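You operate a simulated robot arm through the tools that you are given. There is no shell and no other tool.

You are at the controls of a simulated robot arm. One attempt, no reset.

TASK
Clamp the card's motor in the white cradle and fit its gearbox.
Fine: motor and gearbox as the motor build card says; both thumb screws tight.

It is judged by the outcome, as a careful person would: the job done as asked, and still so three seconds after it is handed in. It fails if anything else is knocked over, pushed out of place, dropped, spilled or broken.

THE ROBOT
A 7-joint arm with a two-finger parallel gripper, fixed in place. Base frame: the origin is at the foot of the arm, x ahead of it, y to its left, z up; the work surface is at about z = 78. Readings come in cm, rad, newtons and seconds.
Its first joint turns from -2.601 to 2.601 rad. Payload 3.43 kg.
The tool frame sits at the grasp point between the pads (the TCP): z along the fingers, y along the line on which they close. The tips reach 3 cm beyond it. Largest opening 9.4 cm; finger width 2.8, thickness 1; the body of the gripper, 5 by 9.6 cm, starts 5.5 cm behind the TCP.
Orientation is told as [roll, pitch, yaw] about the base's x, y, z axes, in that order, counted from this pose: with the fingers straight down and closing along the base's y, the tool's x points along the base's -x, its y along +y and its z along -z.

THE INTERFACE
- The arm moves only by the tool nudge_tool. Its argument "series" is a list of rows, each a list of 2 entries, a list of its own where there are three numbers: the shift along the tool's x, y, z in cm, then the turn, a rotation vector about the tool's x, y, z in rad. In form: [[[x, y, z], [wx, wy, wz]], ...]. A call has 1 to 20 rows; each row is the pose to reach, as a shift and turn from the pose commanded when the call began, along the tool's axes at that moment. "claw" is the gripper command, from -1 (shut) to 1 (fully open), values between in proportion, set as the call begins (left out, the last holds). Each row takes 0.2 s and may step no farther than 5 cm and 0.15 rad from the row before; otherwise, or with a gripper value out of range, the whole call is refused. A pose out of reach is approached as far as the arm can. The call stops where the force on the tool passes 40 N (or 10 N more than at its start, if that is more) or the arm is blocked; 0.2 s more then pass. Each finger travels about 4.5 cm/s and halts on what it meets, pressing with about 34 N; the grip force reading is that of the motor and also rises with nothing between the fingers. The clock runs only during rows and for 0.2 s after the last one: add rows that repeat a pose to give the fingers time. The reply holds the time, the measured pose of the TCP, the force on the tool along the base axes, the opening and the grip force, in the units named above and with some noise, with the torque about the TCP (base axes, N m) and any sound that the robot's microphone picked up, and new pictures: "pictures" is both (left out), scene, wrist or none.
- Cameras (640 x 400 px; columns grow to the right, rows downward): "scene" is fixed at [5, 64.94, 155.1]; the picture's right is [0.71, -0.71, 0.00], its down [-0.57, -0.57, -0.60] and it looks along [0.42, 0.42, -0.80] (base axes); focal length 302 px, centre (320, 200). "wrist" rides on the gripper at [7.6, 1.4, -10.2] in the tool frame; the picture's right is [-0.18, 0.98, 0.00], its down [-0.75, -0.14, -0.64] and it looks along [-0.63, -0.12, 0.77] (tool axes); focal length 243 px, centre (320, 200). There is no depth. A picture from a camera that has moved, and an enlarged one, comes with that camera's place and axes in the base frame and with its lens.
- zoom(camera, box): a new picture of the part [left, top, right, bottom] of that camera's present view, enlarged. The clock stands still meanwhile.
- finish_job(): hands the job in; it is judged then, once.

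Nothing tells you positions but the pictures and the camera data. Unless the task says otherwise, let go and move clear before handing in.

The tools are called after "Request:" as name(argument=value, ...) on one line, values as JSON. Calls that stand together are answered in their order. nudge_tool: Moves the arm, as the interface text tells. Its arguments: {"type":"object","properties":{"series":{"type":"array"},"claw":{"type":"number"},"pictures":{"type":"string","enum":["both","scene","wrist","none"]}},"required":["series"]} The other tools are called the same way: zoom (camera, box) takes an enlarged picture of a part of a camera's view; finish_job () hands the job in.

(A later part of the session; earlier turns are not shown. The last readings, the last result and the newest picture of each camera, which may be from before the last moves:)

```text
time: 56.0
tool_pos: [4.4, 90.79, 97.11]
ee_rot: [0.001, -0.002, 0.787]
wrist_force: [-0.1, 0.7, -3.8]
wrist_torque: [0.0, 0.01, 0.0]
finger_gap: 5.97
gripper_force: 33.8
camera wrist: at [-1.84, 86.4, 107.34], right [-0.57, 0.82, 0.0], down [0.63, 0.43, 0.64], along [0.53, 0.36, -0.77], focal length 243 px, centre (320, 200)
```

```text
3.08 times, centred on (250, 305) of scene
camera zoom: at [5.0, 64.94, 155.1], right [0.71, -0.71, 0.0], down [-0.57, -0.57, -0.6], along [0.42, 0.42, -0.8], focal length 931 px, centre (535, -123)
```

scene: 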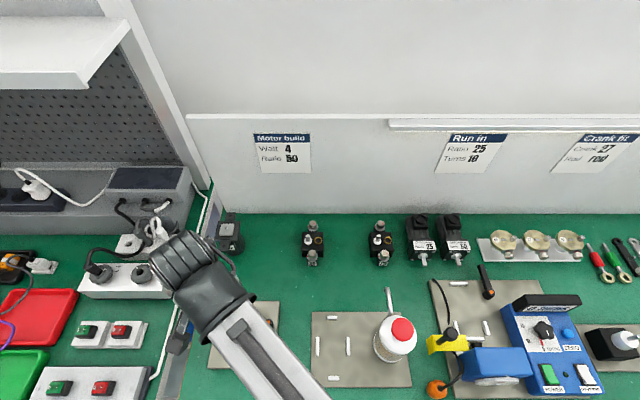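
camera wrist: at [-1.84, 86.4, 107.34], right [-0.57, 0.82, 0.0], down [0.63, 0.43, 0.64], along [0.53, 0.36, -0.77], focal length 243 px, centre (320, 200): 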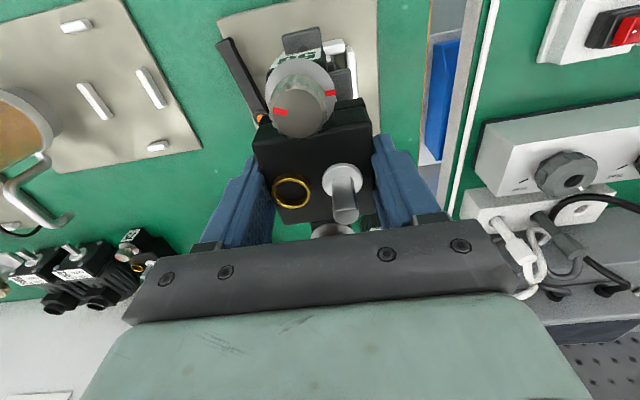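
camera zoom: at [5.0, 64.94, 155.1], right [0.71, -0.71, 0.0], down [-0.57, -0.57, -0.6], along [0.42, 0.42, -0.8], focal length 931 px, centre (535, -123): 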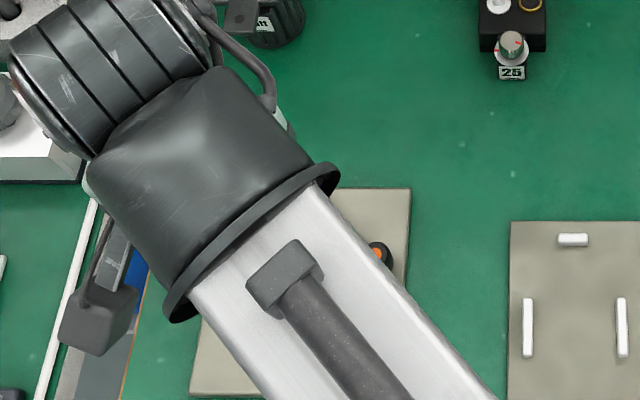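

The gearbox is above the motor. By the wrist camera the front screw and the motor's front hole agree within ~0.15 cm. I'll nudge u by +0.15 and lower to just above the pinion, then look again.

Request:
nudge_tool(series=[[[0, -0.15, 0.8], [0, 0, 0]], [[0, -0.15, 1.8], [0, 0, 0]], [[0, -0.15, 2.6], [0, 0, 0]], [[0, -0.15, 2.6], [0, 0, 0]]], pictures="wrist")

Request:
zoom(camera="wrist", box=[240, 0, 400, 110])

Request:
zoom(camera="wrist", box=[240, 100, 400, 240])

```text
time: 57.0
tool_pos: [4.56, 90.75, 94.56]
ee_rot: [0.001, -0.001, 0.786]
wrist_force: [-0.3, 0.6, -3.8]
wrist_torque: [0.03, 0.01, -0.01]
finger_gap: 5.99
gripper_force: 33.5
camera wrist: at [-1.69, 86.32, 104.74], right [-0.57, 0.82, 0.0], down [0.63, 0.43, 0.64], along [0.53, 0.36, -0.77], focal length 243 px, centre (320, 200)
```

wrist: 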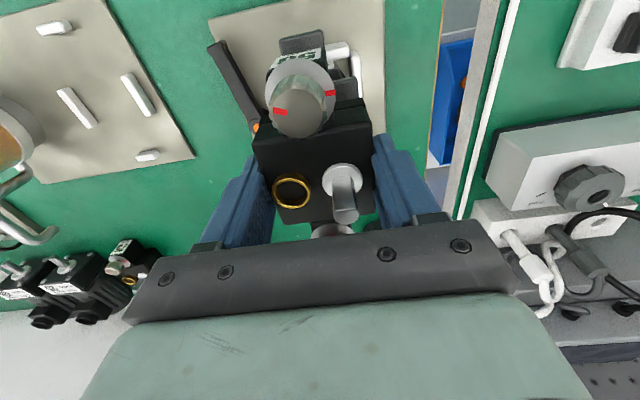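

```text
3.64 times, centred on (320, 55) of wrist
camera zoom: at [-1.69, 86.32, 104.74], right [-0.57, 0.82, 0.0], down [0.63, 0.43, 0.64], along [0.53, 0.36, -0.77], focal length 882 px, centre (320, 727)
```

zoom: 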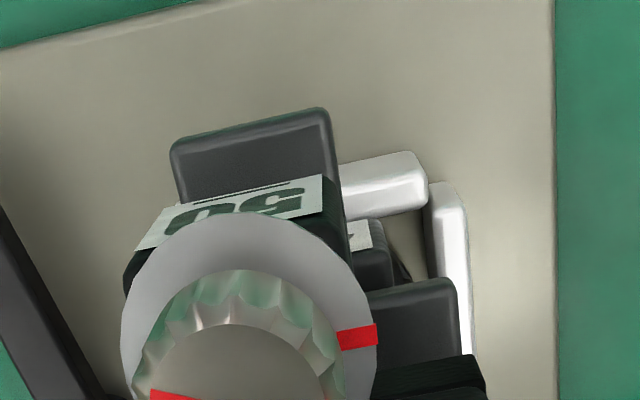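

```text
2.86 times, centred on (320, 170) of wrist
camera zoom: at [-1.69, 86.32, 104.74], right [-0.57, 0.82, 0.0], down [0.63, 0.43, 0.64], along [0.53, 0.36, -0.77], focal length 693 px, centre (320, 286)
```

zoom: 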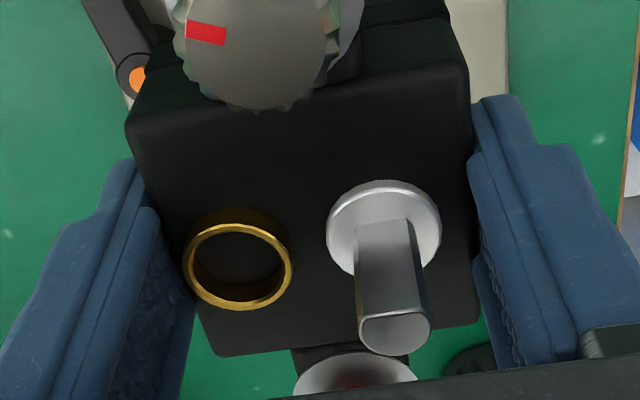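

Comparing edges, screw and ears, the gearbox looks aligned in u, and about 0.15 cm too far in +v. I'll correct that and lower gently, watching the force for the pinion.

Request:
nudge_tool(series=[[[0.1, 0, 0.3], [0, 0, 0]], [[0.15, 0, 0.6], [0, 0, 0]], [[0.15, 0, 0.8], [0, 0, 0]], [[0.15, 0, 1.0], [0, 0, 0]], [[0.15, 0, 1.0], [0, 0, 0]]], pictures="none")

Request:
nudge_tool(series=[[[0, 0, 0.2], [0, 0, 0]], [[0, 0, 0.4], [0, 0, 0]], [[0, 0, 0.4], [0, 0, 0]]], pictures="none")

```text
time: 58.2
tool_pos: [4.59, 90.59, 93.33]
ee_rot: [0.002, 0.0, 0.785]
wrist_force: [0.5, -0.1, -4.3]
wrist_torque: [0.0, -0.01, -0.01]
finger_gap: 5.99
gripper_force: 34.1
```

```text
time: 59.0
tool_pos: [4.58, 90.66, 93.1]
ee_rot: [0.0, 0.002, 0.787]
wrist_force: [0.0, -1.8, -0.1]
wrist_torque: [-0.09, 0.05, 0.02]
finger_gap: 5.99
gripper_force: 34.2
```

Light contact at about the pinion-tip height. I'll look closely to refine the alignment before pressing any further.

Request:
zoom(camera="wrist", box=[240, 0, 400, 110])

Request:
zoom(camera="wrist", box=[240, 100, 400, 240])

Request:
zoom(camera="scene", box=[200, 260, 300, 370])

```text
3.64 times, centred on (320, 55) of wrist
camera zoom: at [-1.79, 86.25, 103.39], right [-0.57, 0.82, 0.0], down [0.63, 0.43, 0.64], along [0.53, 0.36, -0.77], focal length 882 px, centre (320, 727)
```

zoom: 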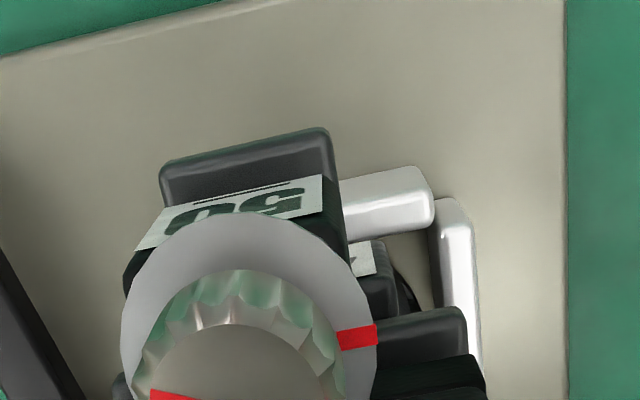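

```text
2.86 times, centred on (320, 170) of wrist
camera zoom: at [-1.79, 86.25, 103.39], right [-0.57, 0.82, 0.0], down [0.63, 0.43, 0.64], along [0.53, 0.36, -0.77], focal length 693 px, centre (320, 286)
```

zoom: 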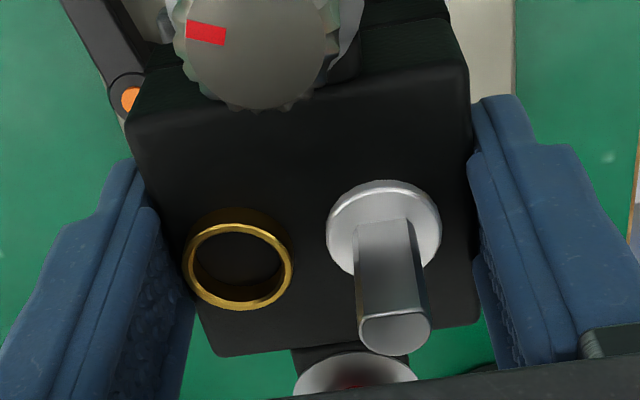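

```text
3.64 times, centred on (250, 315) of scene
camera zoom: at [5.0, 64.94, 155.1], right [0.71, -0.71, 0.0], down [-0.57, -0.57, -0.6], along [0.42, 0.42, -0.8], focal length 1100 px, centre (574, -218)
```

zoom: 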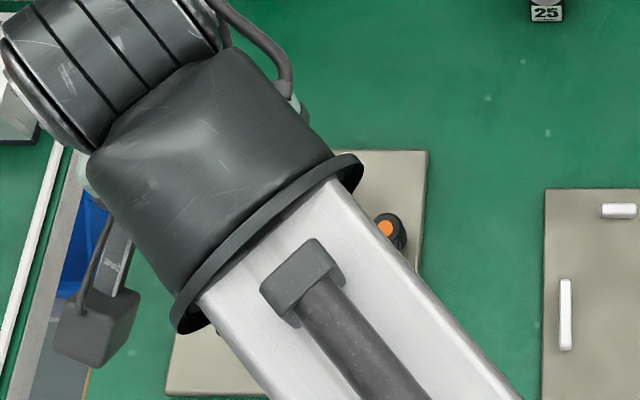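

Edges match in u; the slight side force and the edge comparison both suggest the gearbox wants to go a touch −v and +u. I'll lift a hair, shift, and try again.

Request:
nudge_tool(series=[[[0.0, 0, -0.3], [0, 0, 0]], [[0.15, -0.1, -0.3], [0, 0, 0]], [[0.15, -0.1, 0], [0, 0, 0]], [[0.15, -0.1, 0.15], [0, 0, 0]], [[0.15, -0.1, 0.15], [0, 0, 0]]], pictures="none")

```text
time: 60.2
tool_pos: [4.56, 90.46, 92.94]
ee_rot: [0.001, 0.0, 0.785]
wrist_force: [-1.7, 0.1, -1.0]
wrist_torque: [-0.01, 0.13, 0.01]
finger_gap: 6.0
gripper_force: 33.7
```

Contact remains light. The side force now points −u slightly and still −v, so I'll adjust along those directions and feel down a bit more.

Request:
nudge_tool(series=[[[0.06, 0.03, 0], [0, 0, 0]], [[0.12, 0.05, 0.1], [0, 0, 0]], [[0.12, 0.05, 0.2], [0, 0, 0]], [[0.12, 0.05, 0.2], [0, 0, 0]]], pictures="none")

```text
time: 61.2
tool_pos: [4.31, 90.43, 92.68]
ee_rot: [0.002, 0.002, 0.785]
wrist_force: [-1.6, -1.0, -4.8]
wrist_torque: [-0.03, 0.01, 0.04]
finger_gap: 5.96
gripper_force: 34.2
```

The vertical load vanished: the pinion seems to have entered. Continuing down in small steps.

Request:
nudge_tool(series=[[[0.04, 0, 0.15], [0, 0, 0]], [[0.06, 0, 0.3], [0, 0, 0]], [[0.06, 0, 0.4], [0, 0, 0]], [[0.06, 0, 0.4], [0, 0, 0]]], pictures="none")

```text
time: 62.2
tool_pos: [4.37, 90.4, 92.57]
ee_rot: [0.003, -0.003, 0.784]
wrist_force: [3.1, 7.6, 36.1]
wrist_torque: [-0.32, 0.15, -0.02]
finger_gap: 5.99
gripper_force: 33.9
```

Firm contact now. I'll ease off the load and inspect whether the gearbox is fully seated.

Request:
nudge_tool(series=[[[0, 0, -0.15], [0, 0, 0]], [[0, 0, -0.25], [0, 0, 0]], [[0, 0, -0.25], [0, 0, 0]]], pictures="wrist")

Request:
zoom(camera="wrist", box=[240, 0, 400, 110])

Request:
zoom(camera="wrist", box=[240, 100, 400, 240])

```text
time: 63.0
tool_pos: [4.4, 90.26, 92.66]
ee_rot: [0.001, 0.0, 0.786]
wrist_force: [1.8, 7.1, 17.0]
wrist_torque: [1.19, -0.23, -0.01]
finger_gap: 5.98
gripper_force: 33.8
camera wrist: at [-1.99, 85.97, 102.85], right [-0.57, 0.82, 0.0], down [0.63, 0.43, 0.64], along [0.53, 0.36, -0.77], focal length 243 px, centre (320, 200)
```

wrist: 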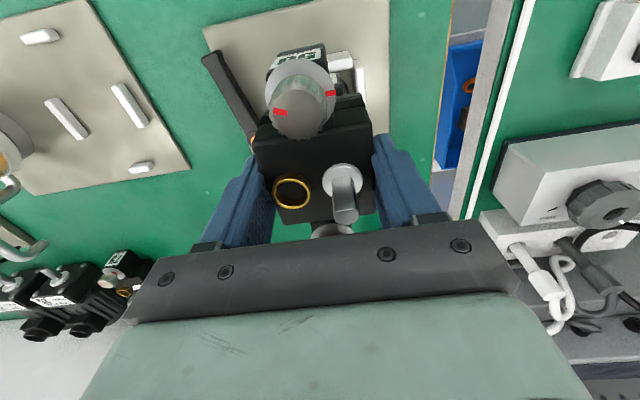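

```text
3.64 times, centred on (320, 55) of wrist
camera zoom: at [-1.99, 85.97, 102.85], right [-0.57, 0.82, 0.0], down [0.63, 0.43, 0.64], along [0.53, 0.36, -0.77], focal length 882 px, centre (320, 727)
```

zoom: 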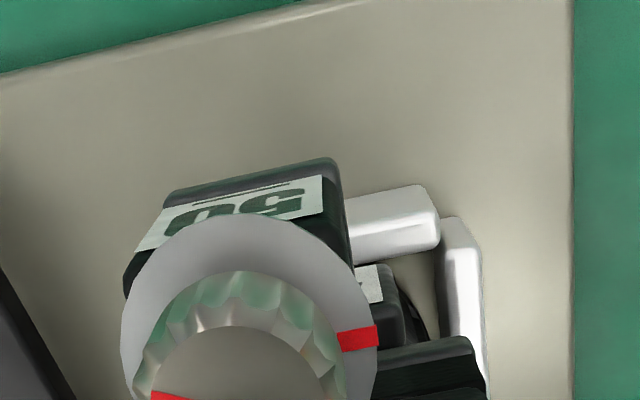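

```text
2.86 times, centred on (320, 170) of wrist
camera zoom: at [-1.99, 85.97, 102.85], right [-0.57, 0.82, 0.0], down [0.63, 0.43, 0.64], along [0.53, 0.36, -0.77], focal length 693 px, centre (320, 286)
```

zoom: 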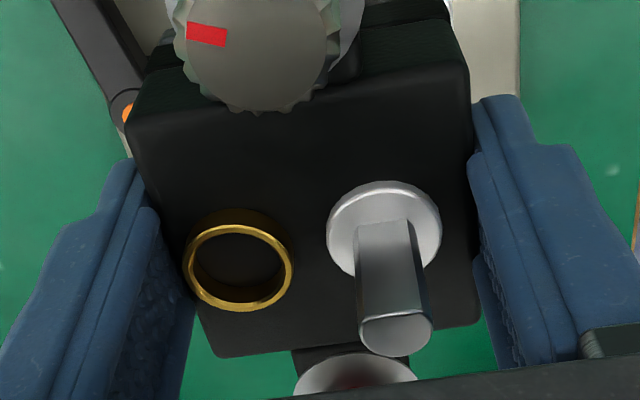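

I need to tell whether it's truly seated or hung up on the pilot boss, so I'll look closely at the gap between gearbox and flange.

Request:
zoom(camera="wrist", box=[325, 60, 389, 130])

Request:
zoom(camera="wrist", box=[245, 40, 345, 110])

Request:
zoom(camera="wrist", box=[230, 100, 290, 170])

```text
5.71 times, centred on (357, 95) of wrist
camera zoom: at [-1.99, 85.97, 102.85], right [-0.57, 0.82, 0.0], down [0.63, 0.43, 0.64], along [0.53, 0.36, -0.77], focal length 1386 px, centre (109, 800)
```

zoom: 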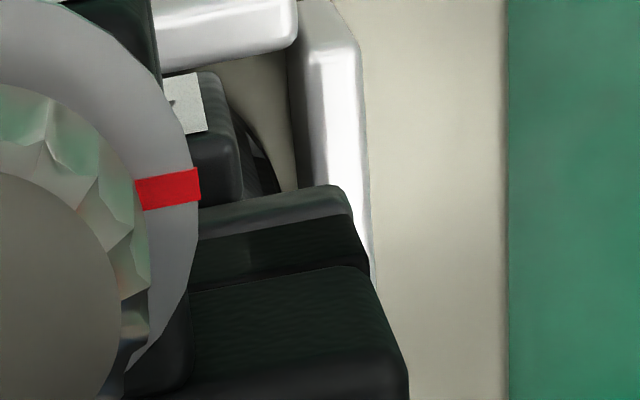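

```text
5.71 times, centred on (295, 75) of wrist
camera zoom: at [-1.99, 85.97, 102.85], right [-0.57, 0.82, 0.0], down [0.63, 0.43, 0.64], along [0.53, 0.36, -0.77], focal length 1386 px, centre (463, 914)
```

zoom: 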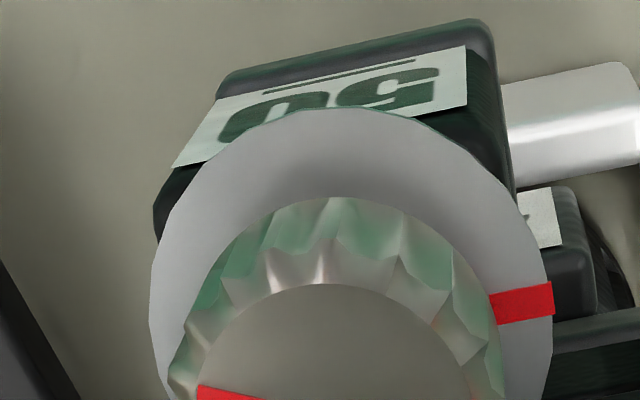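

```text
5.71 times, centred on (260, 135) of wrist
camera zoom: at [-1.99, 85.97, 102.85], right [-0.57, 0.82, 0.0], down [0.63, 0.43, 0.64], along [0.53, 0.36, -0.77], focal length 1386 px, centre (663, 571)
```

zoom: 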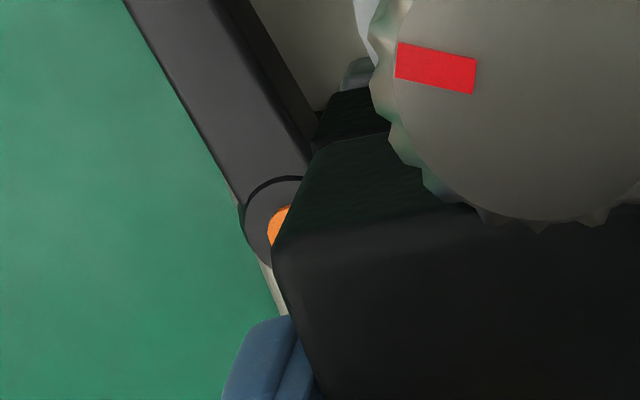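

The picture alone is ambiguous. I'll ease up slightly and read the forces to understand the contact.

Request:
nudge_tool(series=[[[0, 0, -0.1], [0, 0, 0]], [[0, 0, -0.15], [0, 0, 0]], [[0, 0, -0.15], [0, 0, 0]]], pictures="none")

Request:
nudge_tool(series=[[[-0.06, 0, 0], [0, 0, 0]], [[-0.06, 0, 0], [0, 0, 0]]], pictures="none")

```text
time: 63.8
tool_pos: [4.28, 90.38, 92.55]
ee_rot: [0.0, 0.004, 0.786]
wrist_force: [-0.3, -0.6, -2.3]
wrist_torque: [0.0, 0.0, 0.0]
finger_gap: 5.97
gripper_force: 33.5
```

```text
time: 64.4
tool_pos: [4.45, 90.38, 92.64]
ee_rot: [0.0, 0.002, 0.786]
wrist_force: [-0.4, -0.8, -4.3]
wrist_torque: [-0.03, 0.02, -0.02]
finger_gap: 5.97
gripper_force: 33.2
```

Free again. I'll feel down with smaller increments to find the contact height and any side force.

Request:
nudge_tool(series=[[[0, 0, 0.05], [0, 0, 0]], [[0, 0, 0.1], [0, 0, 0]], [[0, 0, 0.1], [0, 0, 0]]], pictures="none")

Request:
nudge_tool(series=[[[0, 0, 0.05], [0, 0, 0]], [[0, 0, 0.1], [0, 0, 0]], [[0, 0, 0.1], [0, 0, 0]]], pictures="none")

```text
time: 65.2
tool_pos: [4.4, 90.49, 92.67]
ee_rot: [0.001, 0.001, 0.785]
wrist_force: [-0.4, 0.4, 0.6]
wrist_torque: [0.14, -0.01, -0.05]
finger_gap: 5.96
gripper_force: 33.7
```

```text
time: 66.0
tool_pos: [4.42, 90.43, 92.64]
ee_rot: [0.002, 0.0, 0.784]
wrist_force: [-0.9, -3.2, 9.3]
wrist_torque: [0.38, -0.03, 0.02]
finger_gap: 5.96
gripper_force: 34.6
```

The contact is a single point at the back-left, roughly where the square pilot boss's corner lies, so the gearbox must go slightly −u and +v. Adjusting and feeling down again.

Request:
nudge_tool(series=[[[0, 0, -0.2], [0, 0, 0]], [[-0.06, 0.12, -0.2], [0, 0, 0]], [[-0.06, 0.12, 0], [0, 0, 0]], [[-0.06, 0.12, 0.05], [0, 0, 0]], [[-0.06, 0.12, 0.05], [0, 0, 0]]], pictures="none")

```text
time: 67.2
tool_pos: [4.24, 90.56, 92.61]
ee_rot: [0.001, -0.001, 0.788]
wrist_force: [-11.5, -9.5, 7.1]
wrist_torque: [-0.01, 0.31, 0.25]
finger_gap: 6.0
gripper_force: 34.6
```

The contact pattern suggests a slight yaw mismatch or v offset between the gearbox body and the motor's raised ears. I'll lift a little and zoom in to measure edges precisely.

Request:
nudge_tool(series=[[[0, 0, -0.2], [0, 0, 0]], [[0.06, 0, -0.3], [0, 0, 0]], [[0.06, 0, -0.3], [0, 0, 0]]], pictures="none")

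Request:
zoom(camera="wrist", box=[335, 80, 375, 105])

Request:
zoom(camera="wrist", box=[255, 40, 335, 80])

Request:
zoom(camera="wrist", box=[240, 90, 280, 130])

```text
time: 68.0
tool_pos: [4.3, 90.51, 92.7]
ee_rot: [-0.001, 0.0, 0.785]
wrist_force: [-9.2, -10.9, -8.9]
wrist_torque: [-0.42, 0.26, 0.21]
finger_gap: 5.99
gripper_force: 33.6
```

```text
16.00 times, centred on (355, 92) of wrist
camera zoom: at [-2.02, 86.1, 103.05], right [-0.57, 0.82, 0.0], down [0.63, 0.43, 0.64], along [0.53, 0.36, -0.77], focal length 3882 px, centre (-240, 1920)
```

zoom: 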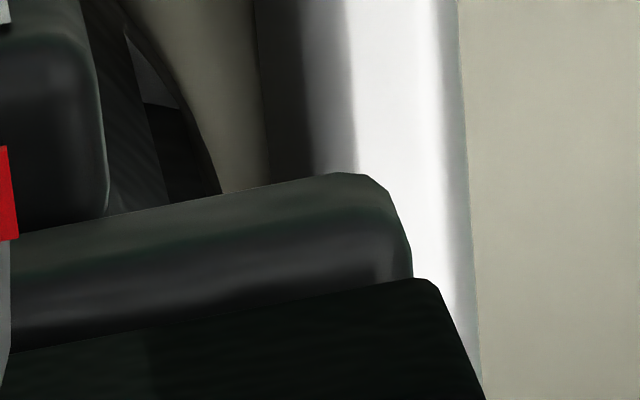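

```text
8.00 times, centred on (295, 60) of wrist
camera zoom: at [-2.02, 86.1, 103.05], right [-0.57, 0.82, 0.0], down [0.63, 0.43, 0.64], along [0.53, 0.36, -0.77], focal length 1941 px, centre (520, 1320)
```

zoom: 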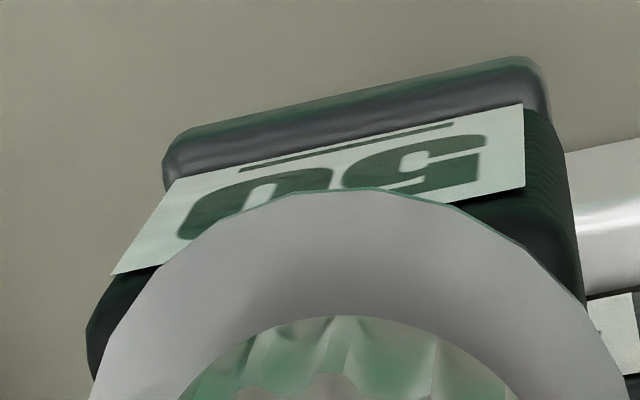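

```text
10.00 times, centred on (260, 110) of wrist
camera zoom: at [-2.02, 86.1, 103.05], right [-0.57, 0.82, 0.0], down [0.63, 0.43, 0.64], along [0.53, 0.36, -0.77], focal length 2426 px, centre (920, 1100)
```

zoom: 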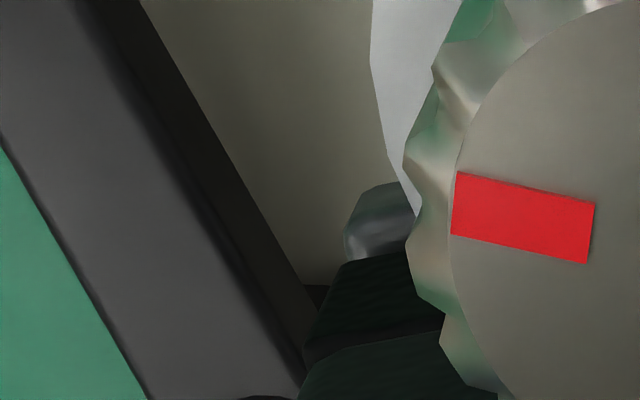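

The gearbox is slightly wedged. I'll back it off upward cleanly and take a top-down look at the motor to measure the hole, boss and pinion positions precisely before trying again.

Request:
nudge_tool(series=[[[0, -0.1, -0.2], [0, 0, 0]], [[0, -0.1, -0.6], [0, 0, 0]], [[0, -0.1, -1.2], [0, 0, 0]], [[0, -0.1, -2.2], [0, 0, 0]], [[0, -0.1, -3.6], [0, 0, 0]], [[0, -0.1, -5.0], [0, 0, 0]], [[0, -0.1, -5.0], [0, 0, 0]]], pictures="wrist")

Request:
nudge_tool(series=[[[-1.0, -1.5, 0], [0, 0, 0]], [[-2.5, -3.0, 0], [0, 0, 0]], [[-4.0, -4.5, 0], [0, 0, 0]], [[-5.5, -6.0, 0], [0, 0, 0]], [[-6.5, -6.5, 0], [0, 0, 0]], [[-6.5, -6.5, 0], [0, 0, 0]]])

Request:
zoom(camera="wrist", box=[300, 0, 460, 120])

```text
time: 69.6
tool_pos: [4.47, 90.43, 97.67]
ee_rot: [0.001, 0.0, 0.785]
wrist_force: [-0.3, 0.9, -4.2]
wrist_torque: [0.0, 0.0, 0.01]
finger_gap: 6.0
gripper_force: 33.6
camera wrist: at [-1.92, 86.06, 108.0], right [-0.57, 0.82, 0.0], down [0.63, 0.43, 0.64], along [0.53, 0.36, -0.77], focal length 243 px, centre (320, 200)
```

wrist: 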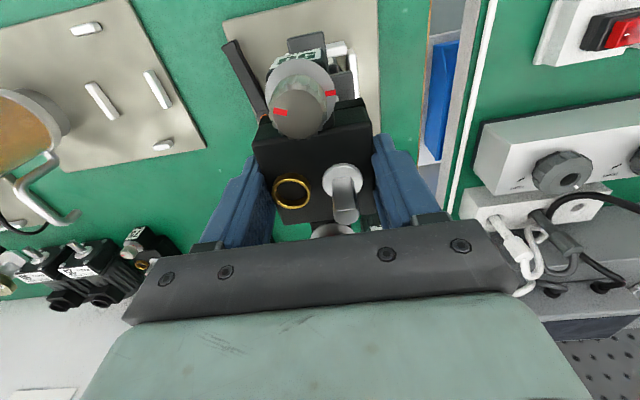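

```text
time: 71.0
tool_pos: [13.71, 90.49, 97.77]
ee_rot: [0.003, 0.001, 0.785]
wrist_force: [0.2, -0.4, -3.7]
wrist_torque: [0.0, -0.02, -0.01]
finger_gap: 5.99
gripper_force: 33.7
camera wrist: at [7.29, 86.09, 108.04], right [-0.57, 0.82, 0.0], down [0.63, 0.43, 0.64], along [0.53, 0.36, -0.77], focal length 243 px, centre (320, 200)
```

scene: 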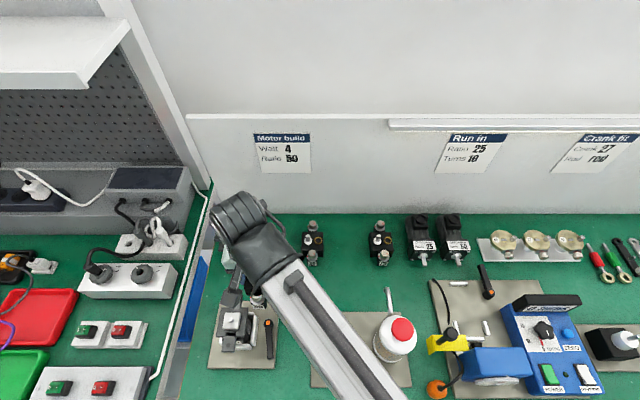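
wrist: 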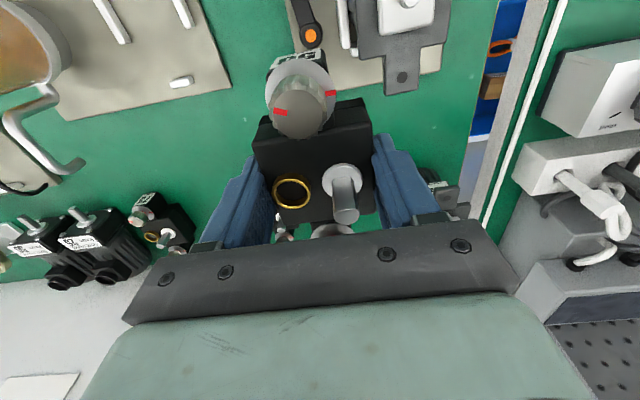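

```text
3.33 times, centred on (380, 60) of wrist
camera zoom: at [7.29, 86.09, 108.04], right [-0.57, 0.82, 0.0], down [0.63, 0.43, 0.64], along [0.53, 0.36, -0.77], focal length 809 px, centre (120, 667)
```

zoom: 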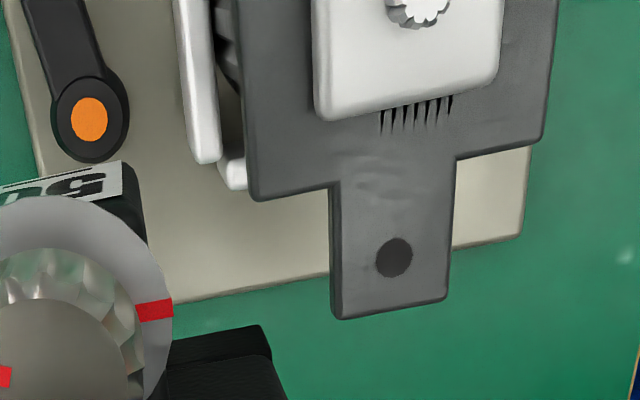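

From above, the ears are flush with the flange, with a square boss and pinion in the middle. I'll shift sideways for an unobstructed view of the whole motor top.

Request:
nudge_tool(series=[[[1.5, -1.1, -1], [0, 0, 0]], [[3.1, -2.2, -2], [0, 0, 0]], [[4.7, -3.4, -3], [0, 0, 0]], [[6.2, -4.5, -3.3], [0, 0, 0]], [[6.2, -4.5, -3.3], [0, 0, 0]]])

Request:
zoom(camera="wrist", box=[380, 20, 540, 200])

Request:
zoom(camera="scene", box=[205, 285, 265, 360])

```text
time: 72.2
tool_pos: [12.35, 82.78, 101.16]
ee_rot: [0.003, -0.001, 0.785]
wrist_force: [0.0, -0.1, -3.7]
wrist_torque: [-0.01, 0.05, 0.0]
finger_gap: 5.98
gripper_force: 33.6
camera wrist: at [6.09, 78.47, 111.42], right [-0.57, 0.82, 0.0], down [0.63, 0.43, 0.64], along [0.53, 0.36, -0.77], focal length 243 px, centre (320, 200)
```

scene: 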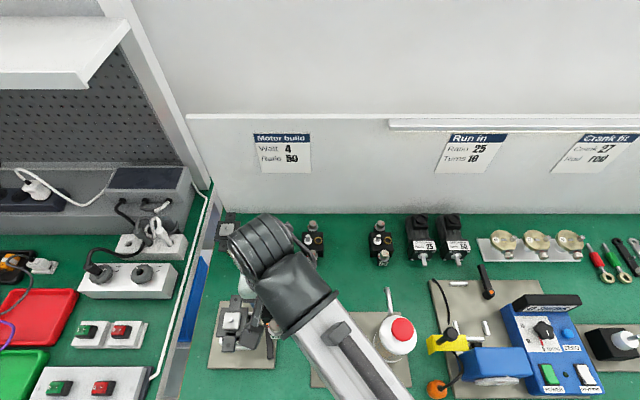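
wrist: 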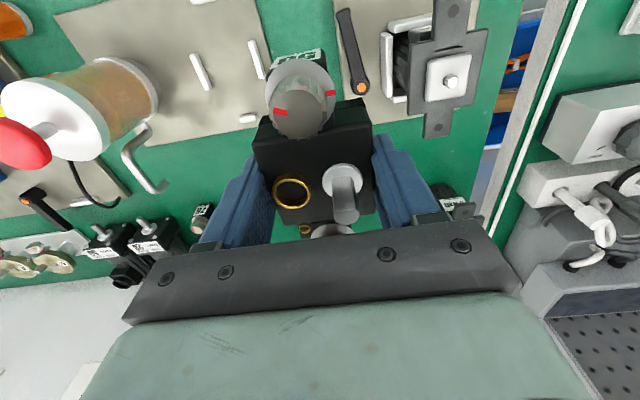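

```text
2.22 times, centred on (460, 110) of wrist
camera zoom: at [6.09, 78.47, 111.42], right [-0.57, 0.82, 0.0], down [0.63, 0.43, 0.64], along [0.53, 0.36, -0.77], focal length 539 px, centre (9, 400)
```

zoom: 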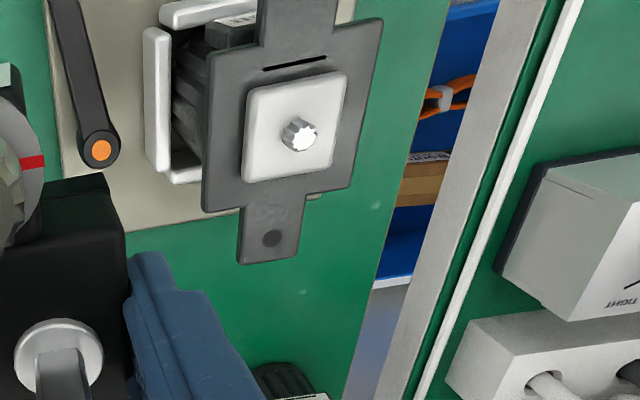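

```text
5.33 times, centred on (235, 322) of scene
camera zoom: at [5.0, 64.94, 155.1], right [0.71, -0.71, 0.0], down [-0.57, -0.57, -0.6], along [0.42, 0.42, -0.8], focal length 1613 px, centre (773, -453)
```

zoom: 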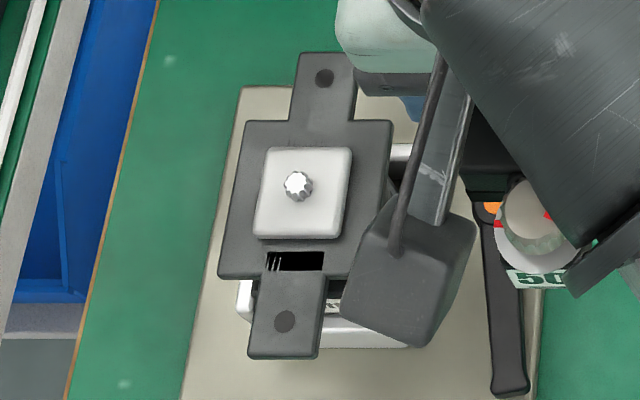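

Now I have a clean view. All estimates put the motor axis consistent with my earlier position, within ~0.1 cm, with the motor turned about 0.5° counter-clockwise relative to the gearbox. Before retrying, I'll look at that box on the right that says "TIGHT", as it may explain the screws' marks.

Request:
zoom(camera="wrist", box=[510, 70, 640, 210])

Request:
zoom(camera="scene", box=[0, 160, 210, 300])

Request:
zoom(camera="wrist", box=[255, 40, 355, 140])

```text
2.86 times, centred on (575, 140) of wrist
camera zoom: at [6.09, 78.47, 111.42], right [-0.57, 0.82, 0.0], down [0.63, 0.43, 0.64], along [0.53, 0.36, -0.77], focal length 693 px, centre (-409, 371)
```

zoom: 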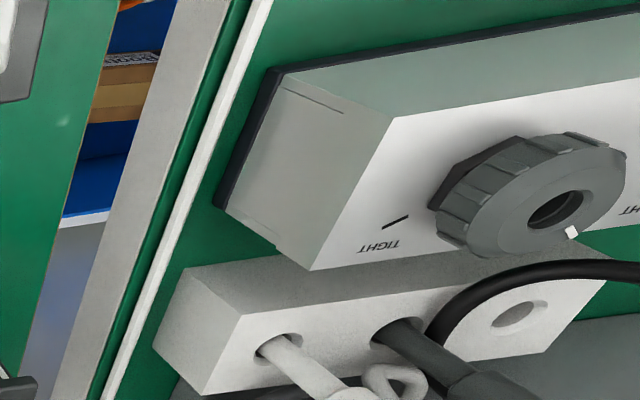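

```text
2.86 times, centred on (105, 230) of scene
camera zoom: at [5.0, 64.94, 155.1], right [0.71, -0.71, 0.0], down [-0.57, -0.57, -0.6], along [0.42, 0.42, -0.8], focal length 864 px, centre (934, 114)
```

zoom: 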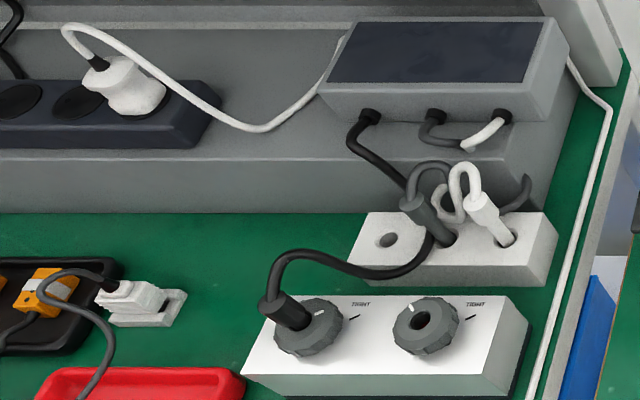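

```text
4.00 times, centred on (305, 90) of wrist
camera zoom: at [6.09, 78.47, 111.42], right [-0.57, 0.82, 0.0], down [0.63, 0.43, 0.64], along [0.53, 0.36, -0.77], focal length 970 px, centre (380, 640)
```

zoom: 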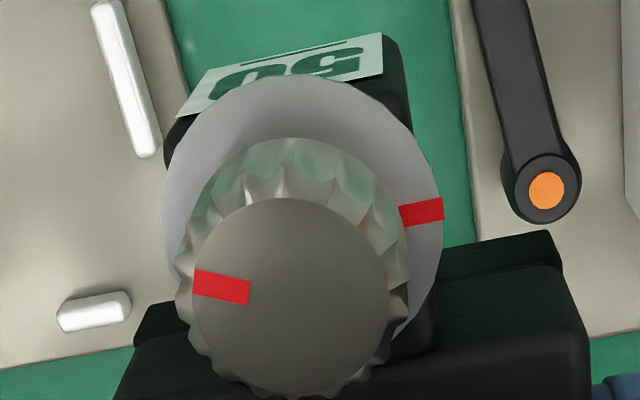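

That box belongs to another job, though it shows that an aligned mark means "tight", presumably like the red marks on the screws. Now I'll re-approach the motor with the refined position and +0.01 rad yaw.

Request:
nudge_tool(series=[[[0.1, 1.5, 0], [0, 0, -0.002]], [[0.2, 3.5, 0], [0, 0, -0.004]], [[0.31, 5.5, 0], [0, 0, -0.006]], [[0.31, 7.5, 0.5], [0, 0, -0.008]], [[0.31, 9.5, 1.5], [0, 0, -0.01]], [[0.31, 10.7, 3.0], [0, 0, -0.01]], [[0.31, 11.04, 4.5], [0, 0, -0.01]], [[0.31, 11.04, 6.0], [0, 0, -0.01]], [[0.31, 11.04, 7.0], [0, 0, -0.01]], [[0.31, 11.04, 7.0], [0, 0, -0.01]]], pictures="wrist")

Request:
nudge_tool(series=[[[0, 0, 0.4], [0, 0, 0]], [[0, 0, 0.8], [0, 0, 0]], [[0, 0, 1.1], [0, 0, 0]], [[0, 0, 1.1], [0, 0, 0]]], pictures="none")

```text
time: 74.4
tool_pos: [4.25, 90.52, 94.19]
ee_rot: [0.003, 0.0, 0.797]
wrist_force: [-0.2, 0.0, -3.6]
wrist_torque: [-0.03, -0.02, 0.0]
finger_gap: 5.99
gripper_force: 33.8
camera wrist: at [-2.02, 86.0, 104.34], right [-0.57, 0.82, 0.0], down [0.63, 0.44, 0.64], along [0.53, 0.37, -0.77], focal length 243 px, centre (320, 200)
```

wrist: 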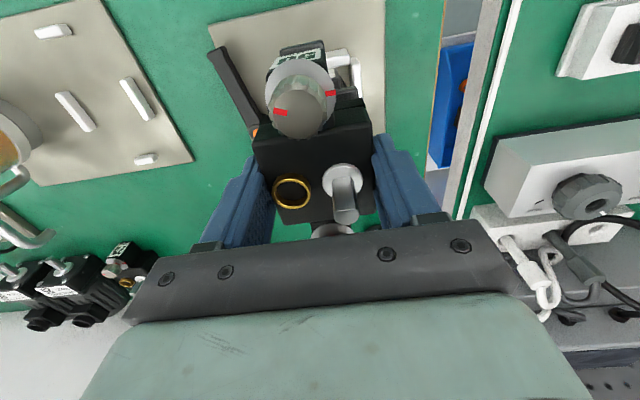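

```text
time: 75.4
tool_pos: [4.32, 90.38, 92.91]
ee_rot: [0.003, -0.001, 0.796]
wrist_force: [0.1, -0.1, -3.2]
wrist_torque: [0.04, 0.02, -0.02]
finger_gap: 5.98
gripper_force: 34.0
```

The first obstacle has been passed freely. Lowering in small steps.

Request:
nudge_tool(series=[[[0, 0, 0.1], [0, 0, 0]], [[0, 0, 0.25], [0, 0, 0]], [[0, 0, 0.25], [0, 0, 0]]], pictures="none")

Request:
nudge_tool(series=[[[0, 0, 0.05], [0, 0, 0]], [[0, 0, 0.12], [0, 0, 0]], [[0, 0, 0.12], [0, 0, 0]]], pictures="none")

```text
time: 76.2
tool_pos: [4.3, 90.53, 92.78]
ee_rot: [0.002, 0.001, 0.796]
wrist_force: [0.5, 0.7, -4.1]
wrist_torque: [0.01, -0.01, 0.0]
finger_gap: 5.96
gripper_force: 34.2
```

```text
time: 77.0
tool_pos: [4.38, 90.48, 92.78]
ee_rot: [0.002, 0.001, 0.796]
wrist_force: [-4.5, -4.3, -2.1]
wrist_torque: [-0.21, 0.13, -0.11]
finger_gap: 5.98
gripper_force: 33.7
```

The side contact switched to the +u side, so the yaw correction was slightly too much; and it wants to go a bit −v. Adjusting both.

Request:
nudge_tool(series=[[[0.05, 0, -0.05], [0, 0, 0.004]], [[0.06, 0, -0.05], [0, 0, 0.004]], [[0.06, 0, 0.05], [0, 0, 0.004]], [[0.06, 0, 0.05], [0, 0, 0.004]]], pictures="none")

```text
time: 78.0
tool_pos: [4.26, 90.45, 92.6]
ee_rot: [0.001, 0.0, 0.792]
wrist_force: [-3.1, -3.7, 0.0]
wrist_torque: [-0.05, 0.08, -0.07]
finger_gap: 5.97
gripper_force: 34.1
```

Still a mild −v push. Another small −v step and lower.

Request:
nudge_tool(series=[[[0.06, 0, 0], [0, 0, 0]], [[0.06, 0, 0.06], [0, 0, 0]], [[0.06, 0, 0.06], [0, 0, 0]]], pictures="none")

Request:
nudge_tool(series=[[[0, 0, 0.05], [0, 0, 0]], [[0, 0, 0.1], [0, 0, 0]], [[0, 0, 0.1], [0, 0, 0]]], pictures="none")

```text
time: 78.8
tool_pos: [4.31, 90.43, 92.63]
ee_rot: [0.002, -0.001, 0.792]
wrist_force: [3.7, 3.7, 8.1]
wrist_torque: [0.28, 0.23, -0.16]
finger_gap: 5.99
gripper_force: 33.0
```

```text
time: 79.6
tool_pos: [4.21, 90.32, 92.65]
ee_rot: [0.0, -0.001, 0.79]
wrist_force: [7.5, 9.3, 26.0]
wrist_torque: [-0.01, 0.51, -0.15]
finger_gap: 5.99
gripper_force: 34.2
```

Contact now alternates between front (when too far −v) and back (when too far +v), so the right place is a narrow window in between. I'll aim for the middle.

Request:
nudge_tool(series=[[[0, 0, -0.15], [0, 0, 0]], [[-0.03, 0, -0.15], [0, 0, 0]], [[-0.03, 0, -0.05], [0, 0, 0]], [[-0.03, 0, 0.0], [0, 0, 0]], [[-0.03, 0, 0.0], [0, 0, 0]]], pictures="none")

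```text
time: 80.8
tool_pos: [4.26, 90.35, 92.59]
ee_rot: [0.004, -0.001, 0.792]
wrist_force: [-0.2, 0.5, 39.5]
wrist_torque: [0.45, -0.24, -0.21]
finger_gap: 5.98
gripper_force: 33.5
```

With ~40 N the load is now balanced with zero side force, which suggests it sits squarely on something. I'll relax to a light load and check the forces once more before releasing it to look.

Request:
nudge_tool(series=[[[0, 0, -0.1], [0, 0, 0]], [[0, 0, -0.2], [0, 0, 0]], [[0, 0, -0.25], [0, 0, 0]], [[0, 0, -0.25], [0, 0, 0]]], pictures="wrist")

Request:
zoom(camera="wrist", box=[335, 75, 385, 115])

Request:
zoom(camera="wrist", box=[255, 35, 345, 85])

```text
time: 81.8
tool_pos: [4.32, 90.41, 92.72]
ee_rot: [0.002, 0.001, 0.793]
wrist_force: [-0.3, 0.7, -3.3]
wrist_torque: [0.03, 0.03, 0.0]
finger_gap: 5.97
gripper_force: 34.1
camera wrist: at [-2.06, 85.98, 102.87], right [-0.57, 0.82, 0.0], down [0.63, 0.44, 0.64], along [0.53, 0.36, -0.77], focal length 243 px, centre (320, 200)
```

wrist: 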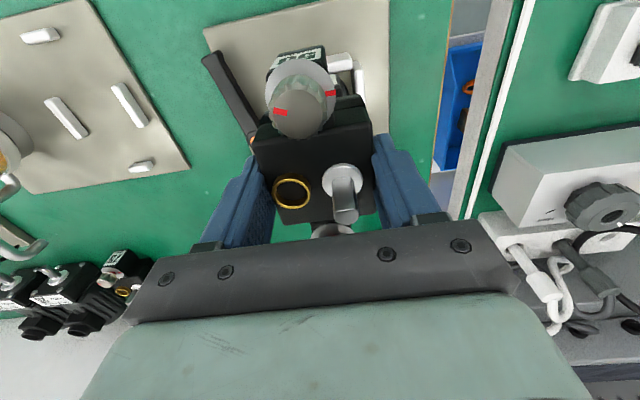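

```text
10.00 times, centred on (360, 95) of wrist
camera zoom: at [-2.06, 85.98, 102.87], right [-0.57, 0.82, 0.0], down [0.63, 0.44, 0.64], along [0.53, 0.36, -0.77], focal length 2426 px, centre (-80, 1250)
```

zoom: 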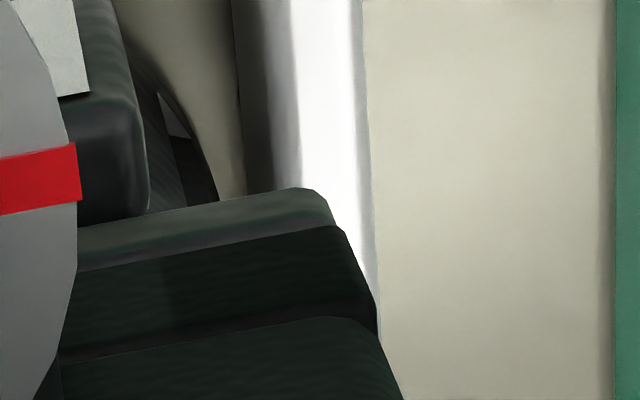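

```text
7.11 times, centred on (300, 60) of wrist
camera zoom: at [-2.06, 85.98, 102.87], right [-0.57, 0.82, 0.0], down [0.63, 0.44, 0.64], along [0.53, 0.36, -0.77], focal length 1725 px, centre (462, 1196)
```

zoom: 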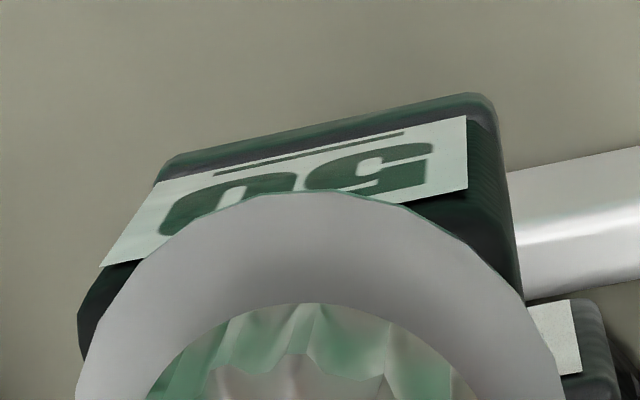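

The gear now sits between light contact and free. I'll set it down gently with a few newtons, release it, and look from a low angle to see whether it is fully seated.

Request:
nudge_tool(series=[[[0, 0, 0.06], [0, 0, 0]], [[0, 0, 0.12], [0, 0, 0]], [[0, 0, 0.12], [0, 0, 0]]], pictures="none")

Request:
nudge_tool(series=[[[0, 0, 0], [0, 0, 0]], [[0, 0, 0], [0, 0, 0]], [[0, 0, 0], [0, 0, 0]]], claw=0.5, pictures="wrist")

Request:
zoom(camera="wrist", box=[240, 30, 400, 240])

```text
time: 82.6
tool_pos: [4.24, 90.44, 92.67]
ee_rot: [0.003, 0.0, 0.793]
wrist_force: [1.6, 0.7, 0.0]
wrist_torque: [0.03, 0.1, -0.04]
finger_gap: 6.0
gripper_force: 34.4
```

```text
time: 83.4
tool_pos: [4.22, 90.49, 92.56]
ee_rot: [0.0, 0.001, 0.791]
wrist_force: [0.2, -0.2, 0.0]
wrist_torque: [0.01, -0.01, 0.0]
finger_gap: 7.06
gripper_force: 0.0
camera wrist: at [-2.07, 85.96, 102.85], right [-0.57, 0.82, 0.0], down [0.63, 0.44, 0.64], along [0.53, 0.37, -0.77], focal length 243 px, centre (320, 200)
```

wrist: 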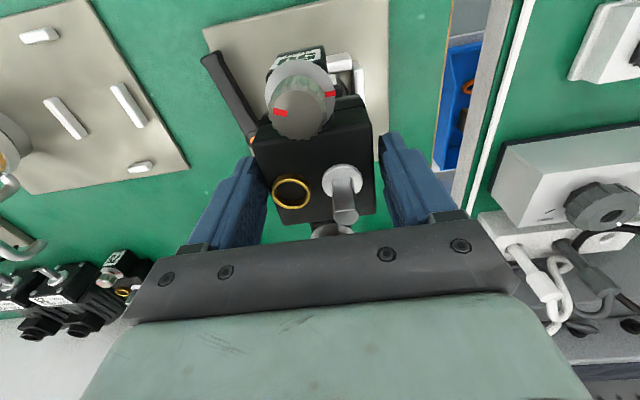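

```text
1.90 times, centred on (320, 135) of wrist
camera zoom: at [-2.07, 85.96, 102.85], right [-0.57, 0.82, 0.0], down [0.63, 0.44, 0.64], along [0.53, 0.37, -0.77], focal length 462 px, centre (320, 324)
```

zoom: 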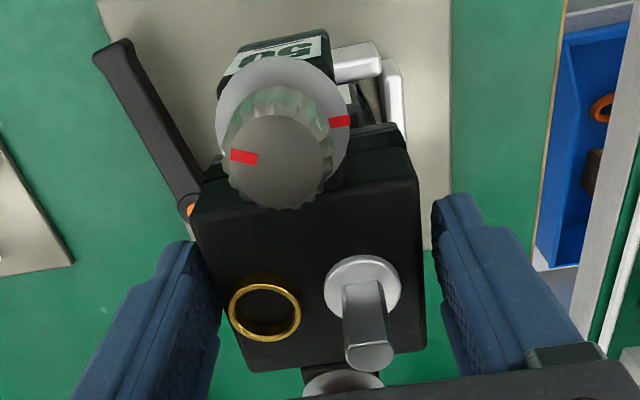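

It stays put. I'll back away upward and then view the joint from the front at a low angle.

Request:
nudge_tool(series=[[[0, 0, -3], [0, 0, 0]], [[0, 0, -6], [0, 0, 0]], [[0, 0, -9], [0, 0, 0]], [[3, 0.4, -9], [0, -0.1, 0.006]], [[6, 0.8, -9], [0, -0.2, 0.006]], [[9, 1.2, -8.5], [0, -0.3, 0.006]], [[12, 1.6, -7.5], [0, -0.42, 0.006]], [[14.7, 1.6, -5], [0, -0.5, 0.006]], [[14.7, 1.6, -2], [0, -0.56, 0.006]], [[14.7, 1.6, -2], [0, -0.56, 0.006]]])

Request:
zoom(camera="wrist", box=[240, 60, 400, 240])

Request:
zoom(camera="scene", box=[205, 275, 285, 375])

```text
time: 85.6
tool_pos: [-7.12, 81.18, 94.44]
ee_rot: [0.003, -0.56, 0.785]
wrist_force: [0.0, 0.5, 0.1]
wrist_torque: [0.02, -0.02, -0.02]
finger_gap: 7.02
gripper_force: 0.1
camera wrist: at [-16.48, 73.63, 99.06], right [-0.59, 0.8, 0.1], down [0.31, 0.11, 0.94], along [0.75, 0.58, -0.31], focal length 243 px, centre (320, 200)
```

scene: 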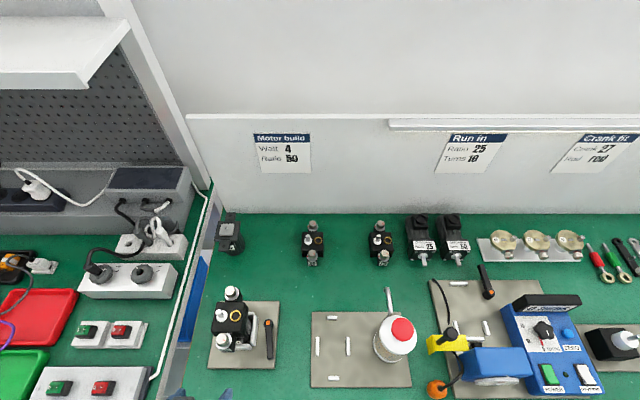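
wrist: 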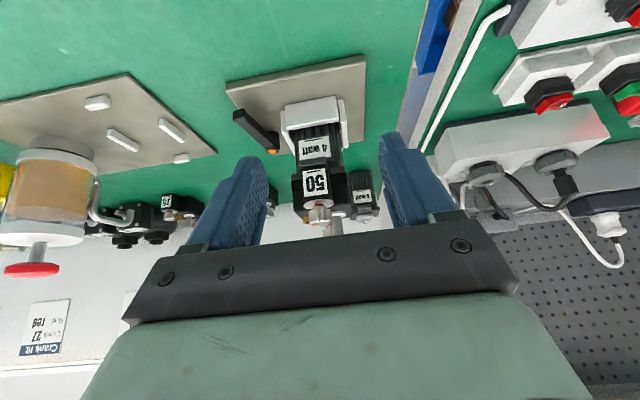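

```text
2.22 times, centred on (320, 150) of wrist
camera zoom: at [-16.48, 73.63, 99.06], right [-0.59, 0.8, 0.1], down [0.31, 0.11, 0.94], along [0.75, 0.58, -0.31], focal length 539 px, centre (320, 311)
```

zoom: 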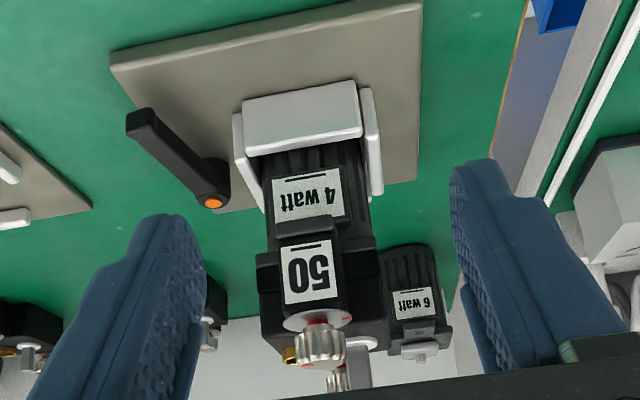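

```text
4.00 times, centred on (245, 325) of scene
camera zoom: at [5.0, 64.94, 155.1], right [0.71, -0.71, 0.0], down [-0.57, -0.57, -0.6], along [0.42, 0.42, -0.8], focal length 1210 px, centre (620, -300)
```

zoom: 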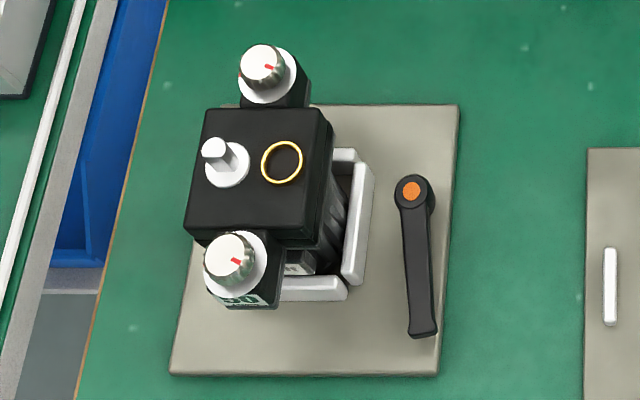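

Very helpful view. I'll zoom in on the joint between motor and gearbox.

Request:
zoom(camera="wrist", box=[285, 145, 350, 200])

Request:
zoom(camera="wrist", box=[285, 185, 350, 240])

Request:
zoom(camera="scene", box=[215, 280, 265, 325])

Request:
zoom(camera="scene", box=[208, 318, 258, 363])

```text
7.27 times, centred on (318, 172) of wrist
camera zoom: at [-16.48, 73.63, 99.06], right [-0.59, 0.8, 0.1], down [0.31, 0.11, 0.94], along [0.75, 0.58, -0.31], focal length 1764 px, centre (338, 400)
```

zoom: 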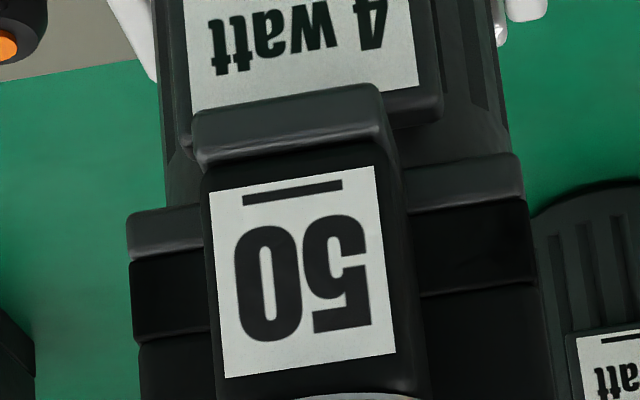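

```text
7.27 times, centred on (318, 212) of wrist
camera zoom: at [-16.48, 73.63, 99.06], right [-0.59, 0.8, 0.1], down [0.31, 0.11, 0.94], along [0.75, 0.58, -0.31], focal length 1764 px, centre (338, 109)
```

zoom: 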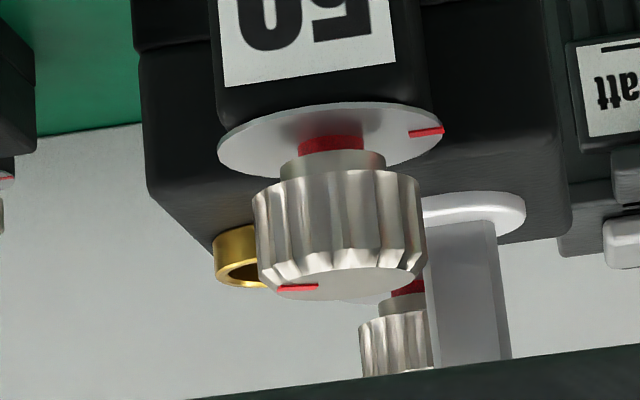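

```text
8.89 times, centred on (240, 302) of scene
camera zoom: at [5.0, 64.94, 155.1], right [0.71, -0.71, 0.0], down [-0.57, -0.57, -0.6], along [0.42, 0.42, -0.8], focal length 2689 px, centre (1031, -711)
```

zoom: 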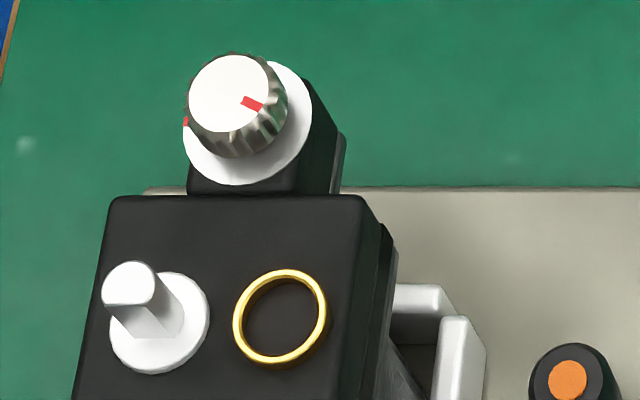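

```text
8.89 times, centred on (233, 340) of scene
camera zoom: at [5.0, 64.94, 155.1], right [0.71, -0.71, 0.0], down [-0.57, -0.57, -0.6], along [0.42, 0.42, -0.8], focal length 2689 px, centre (1093, -1049)
```

zoom: 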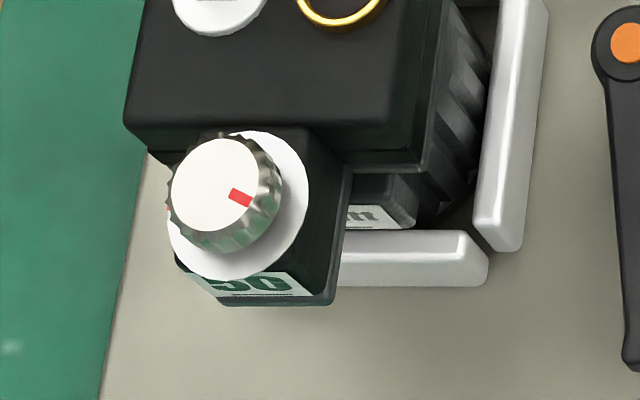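

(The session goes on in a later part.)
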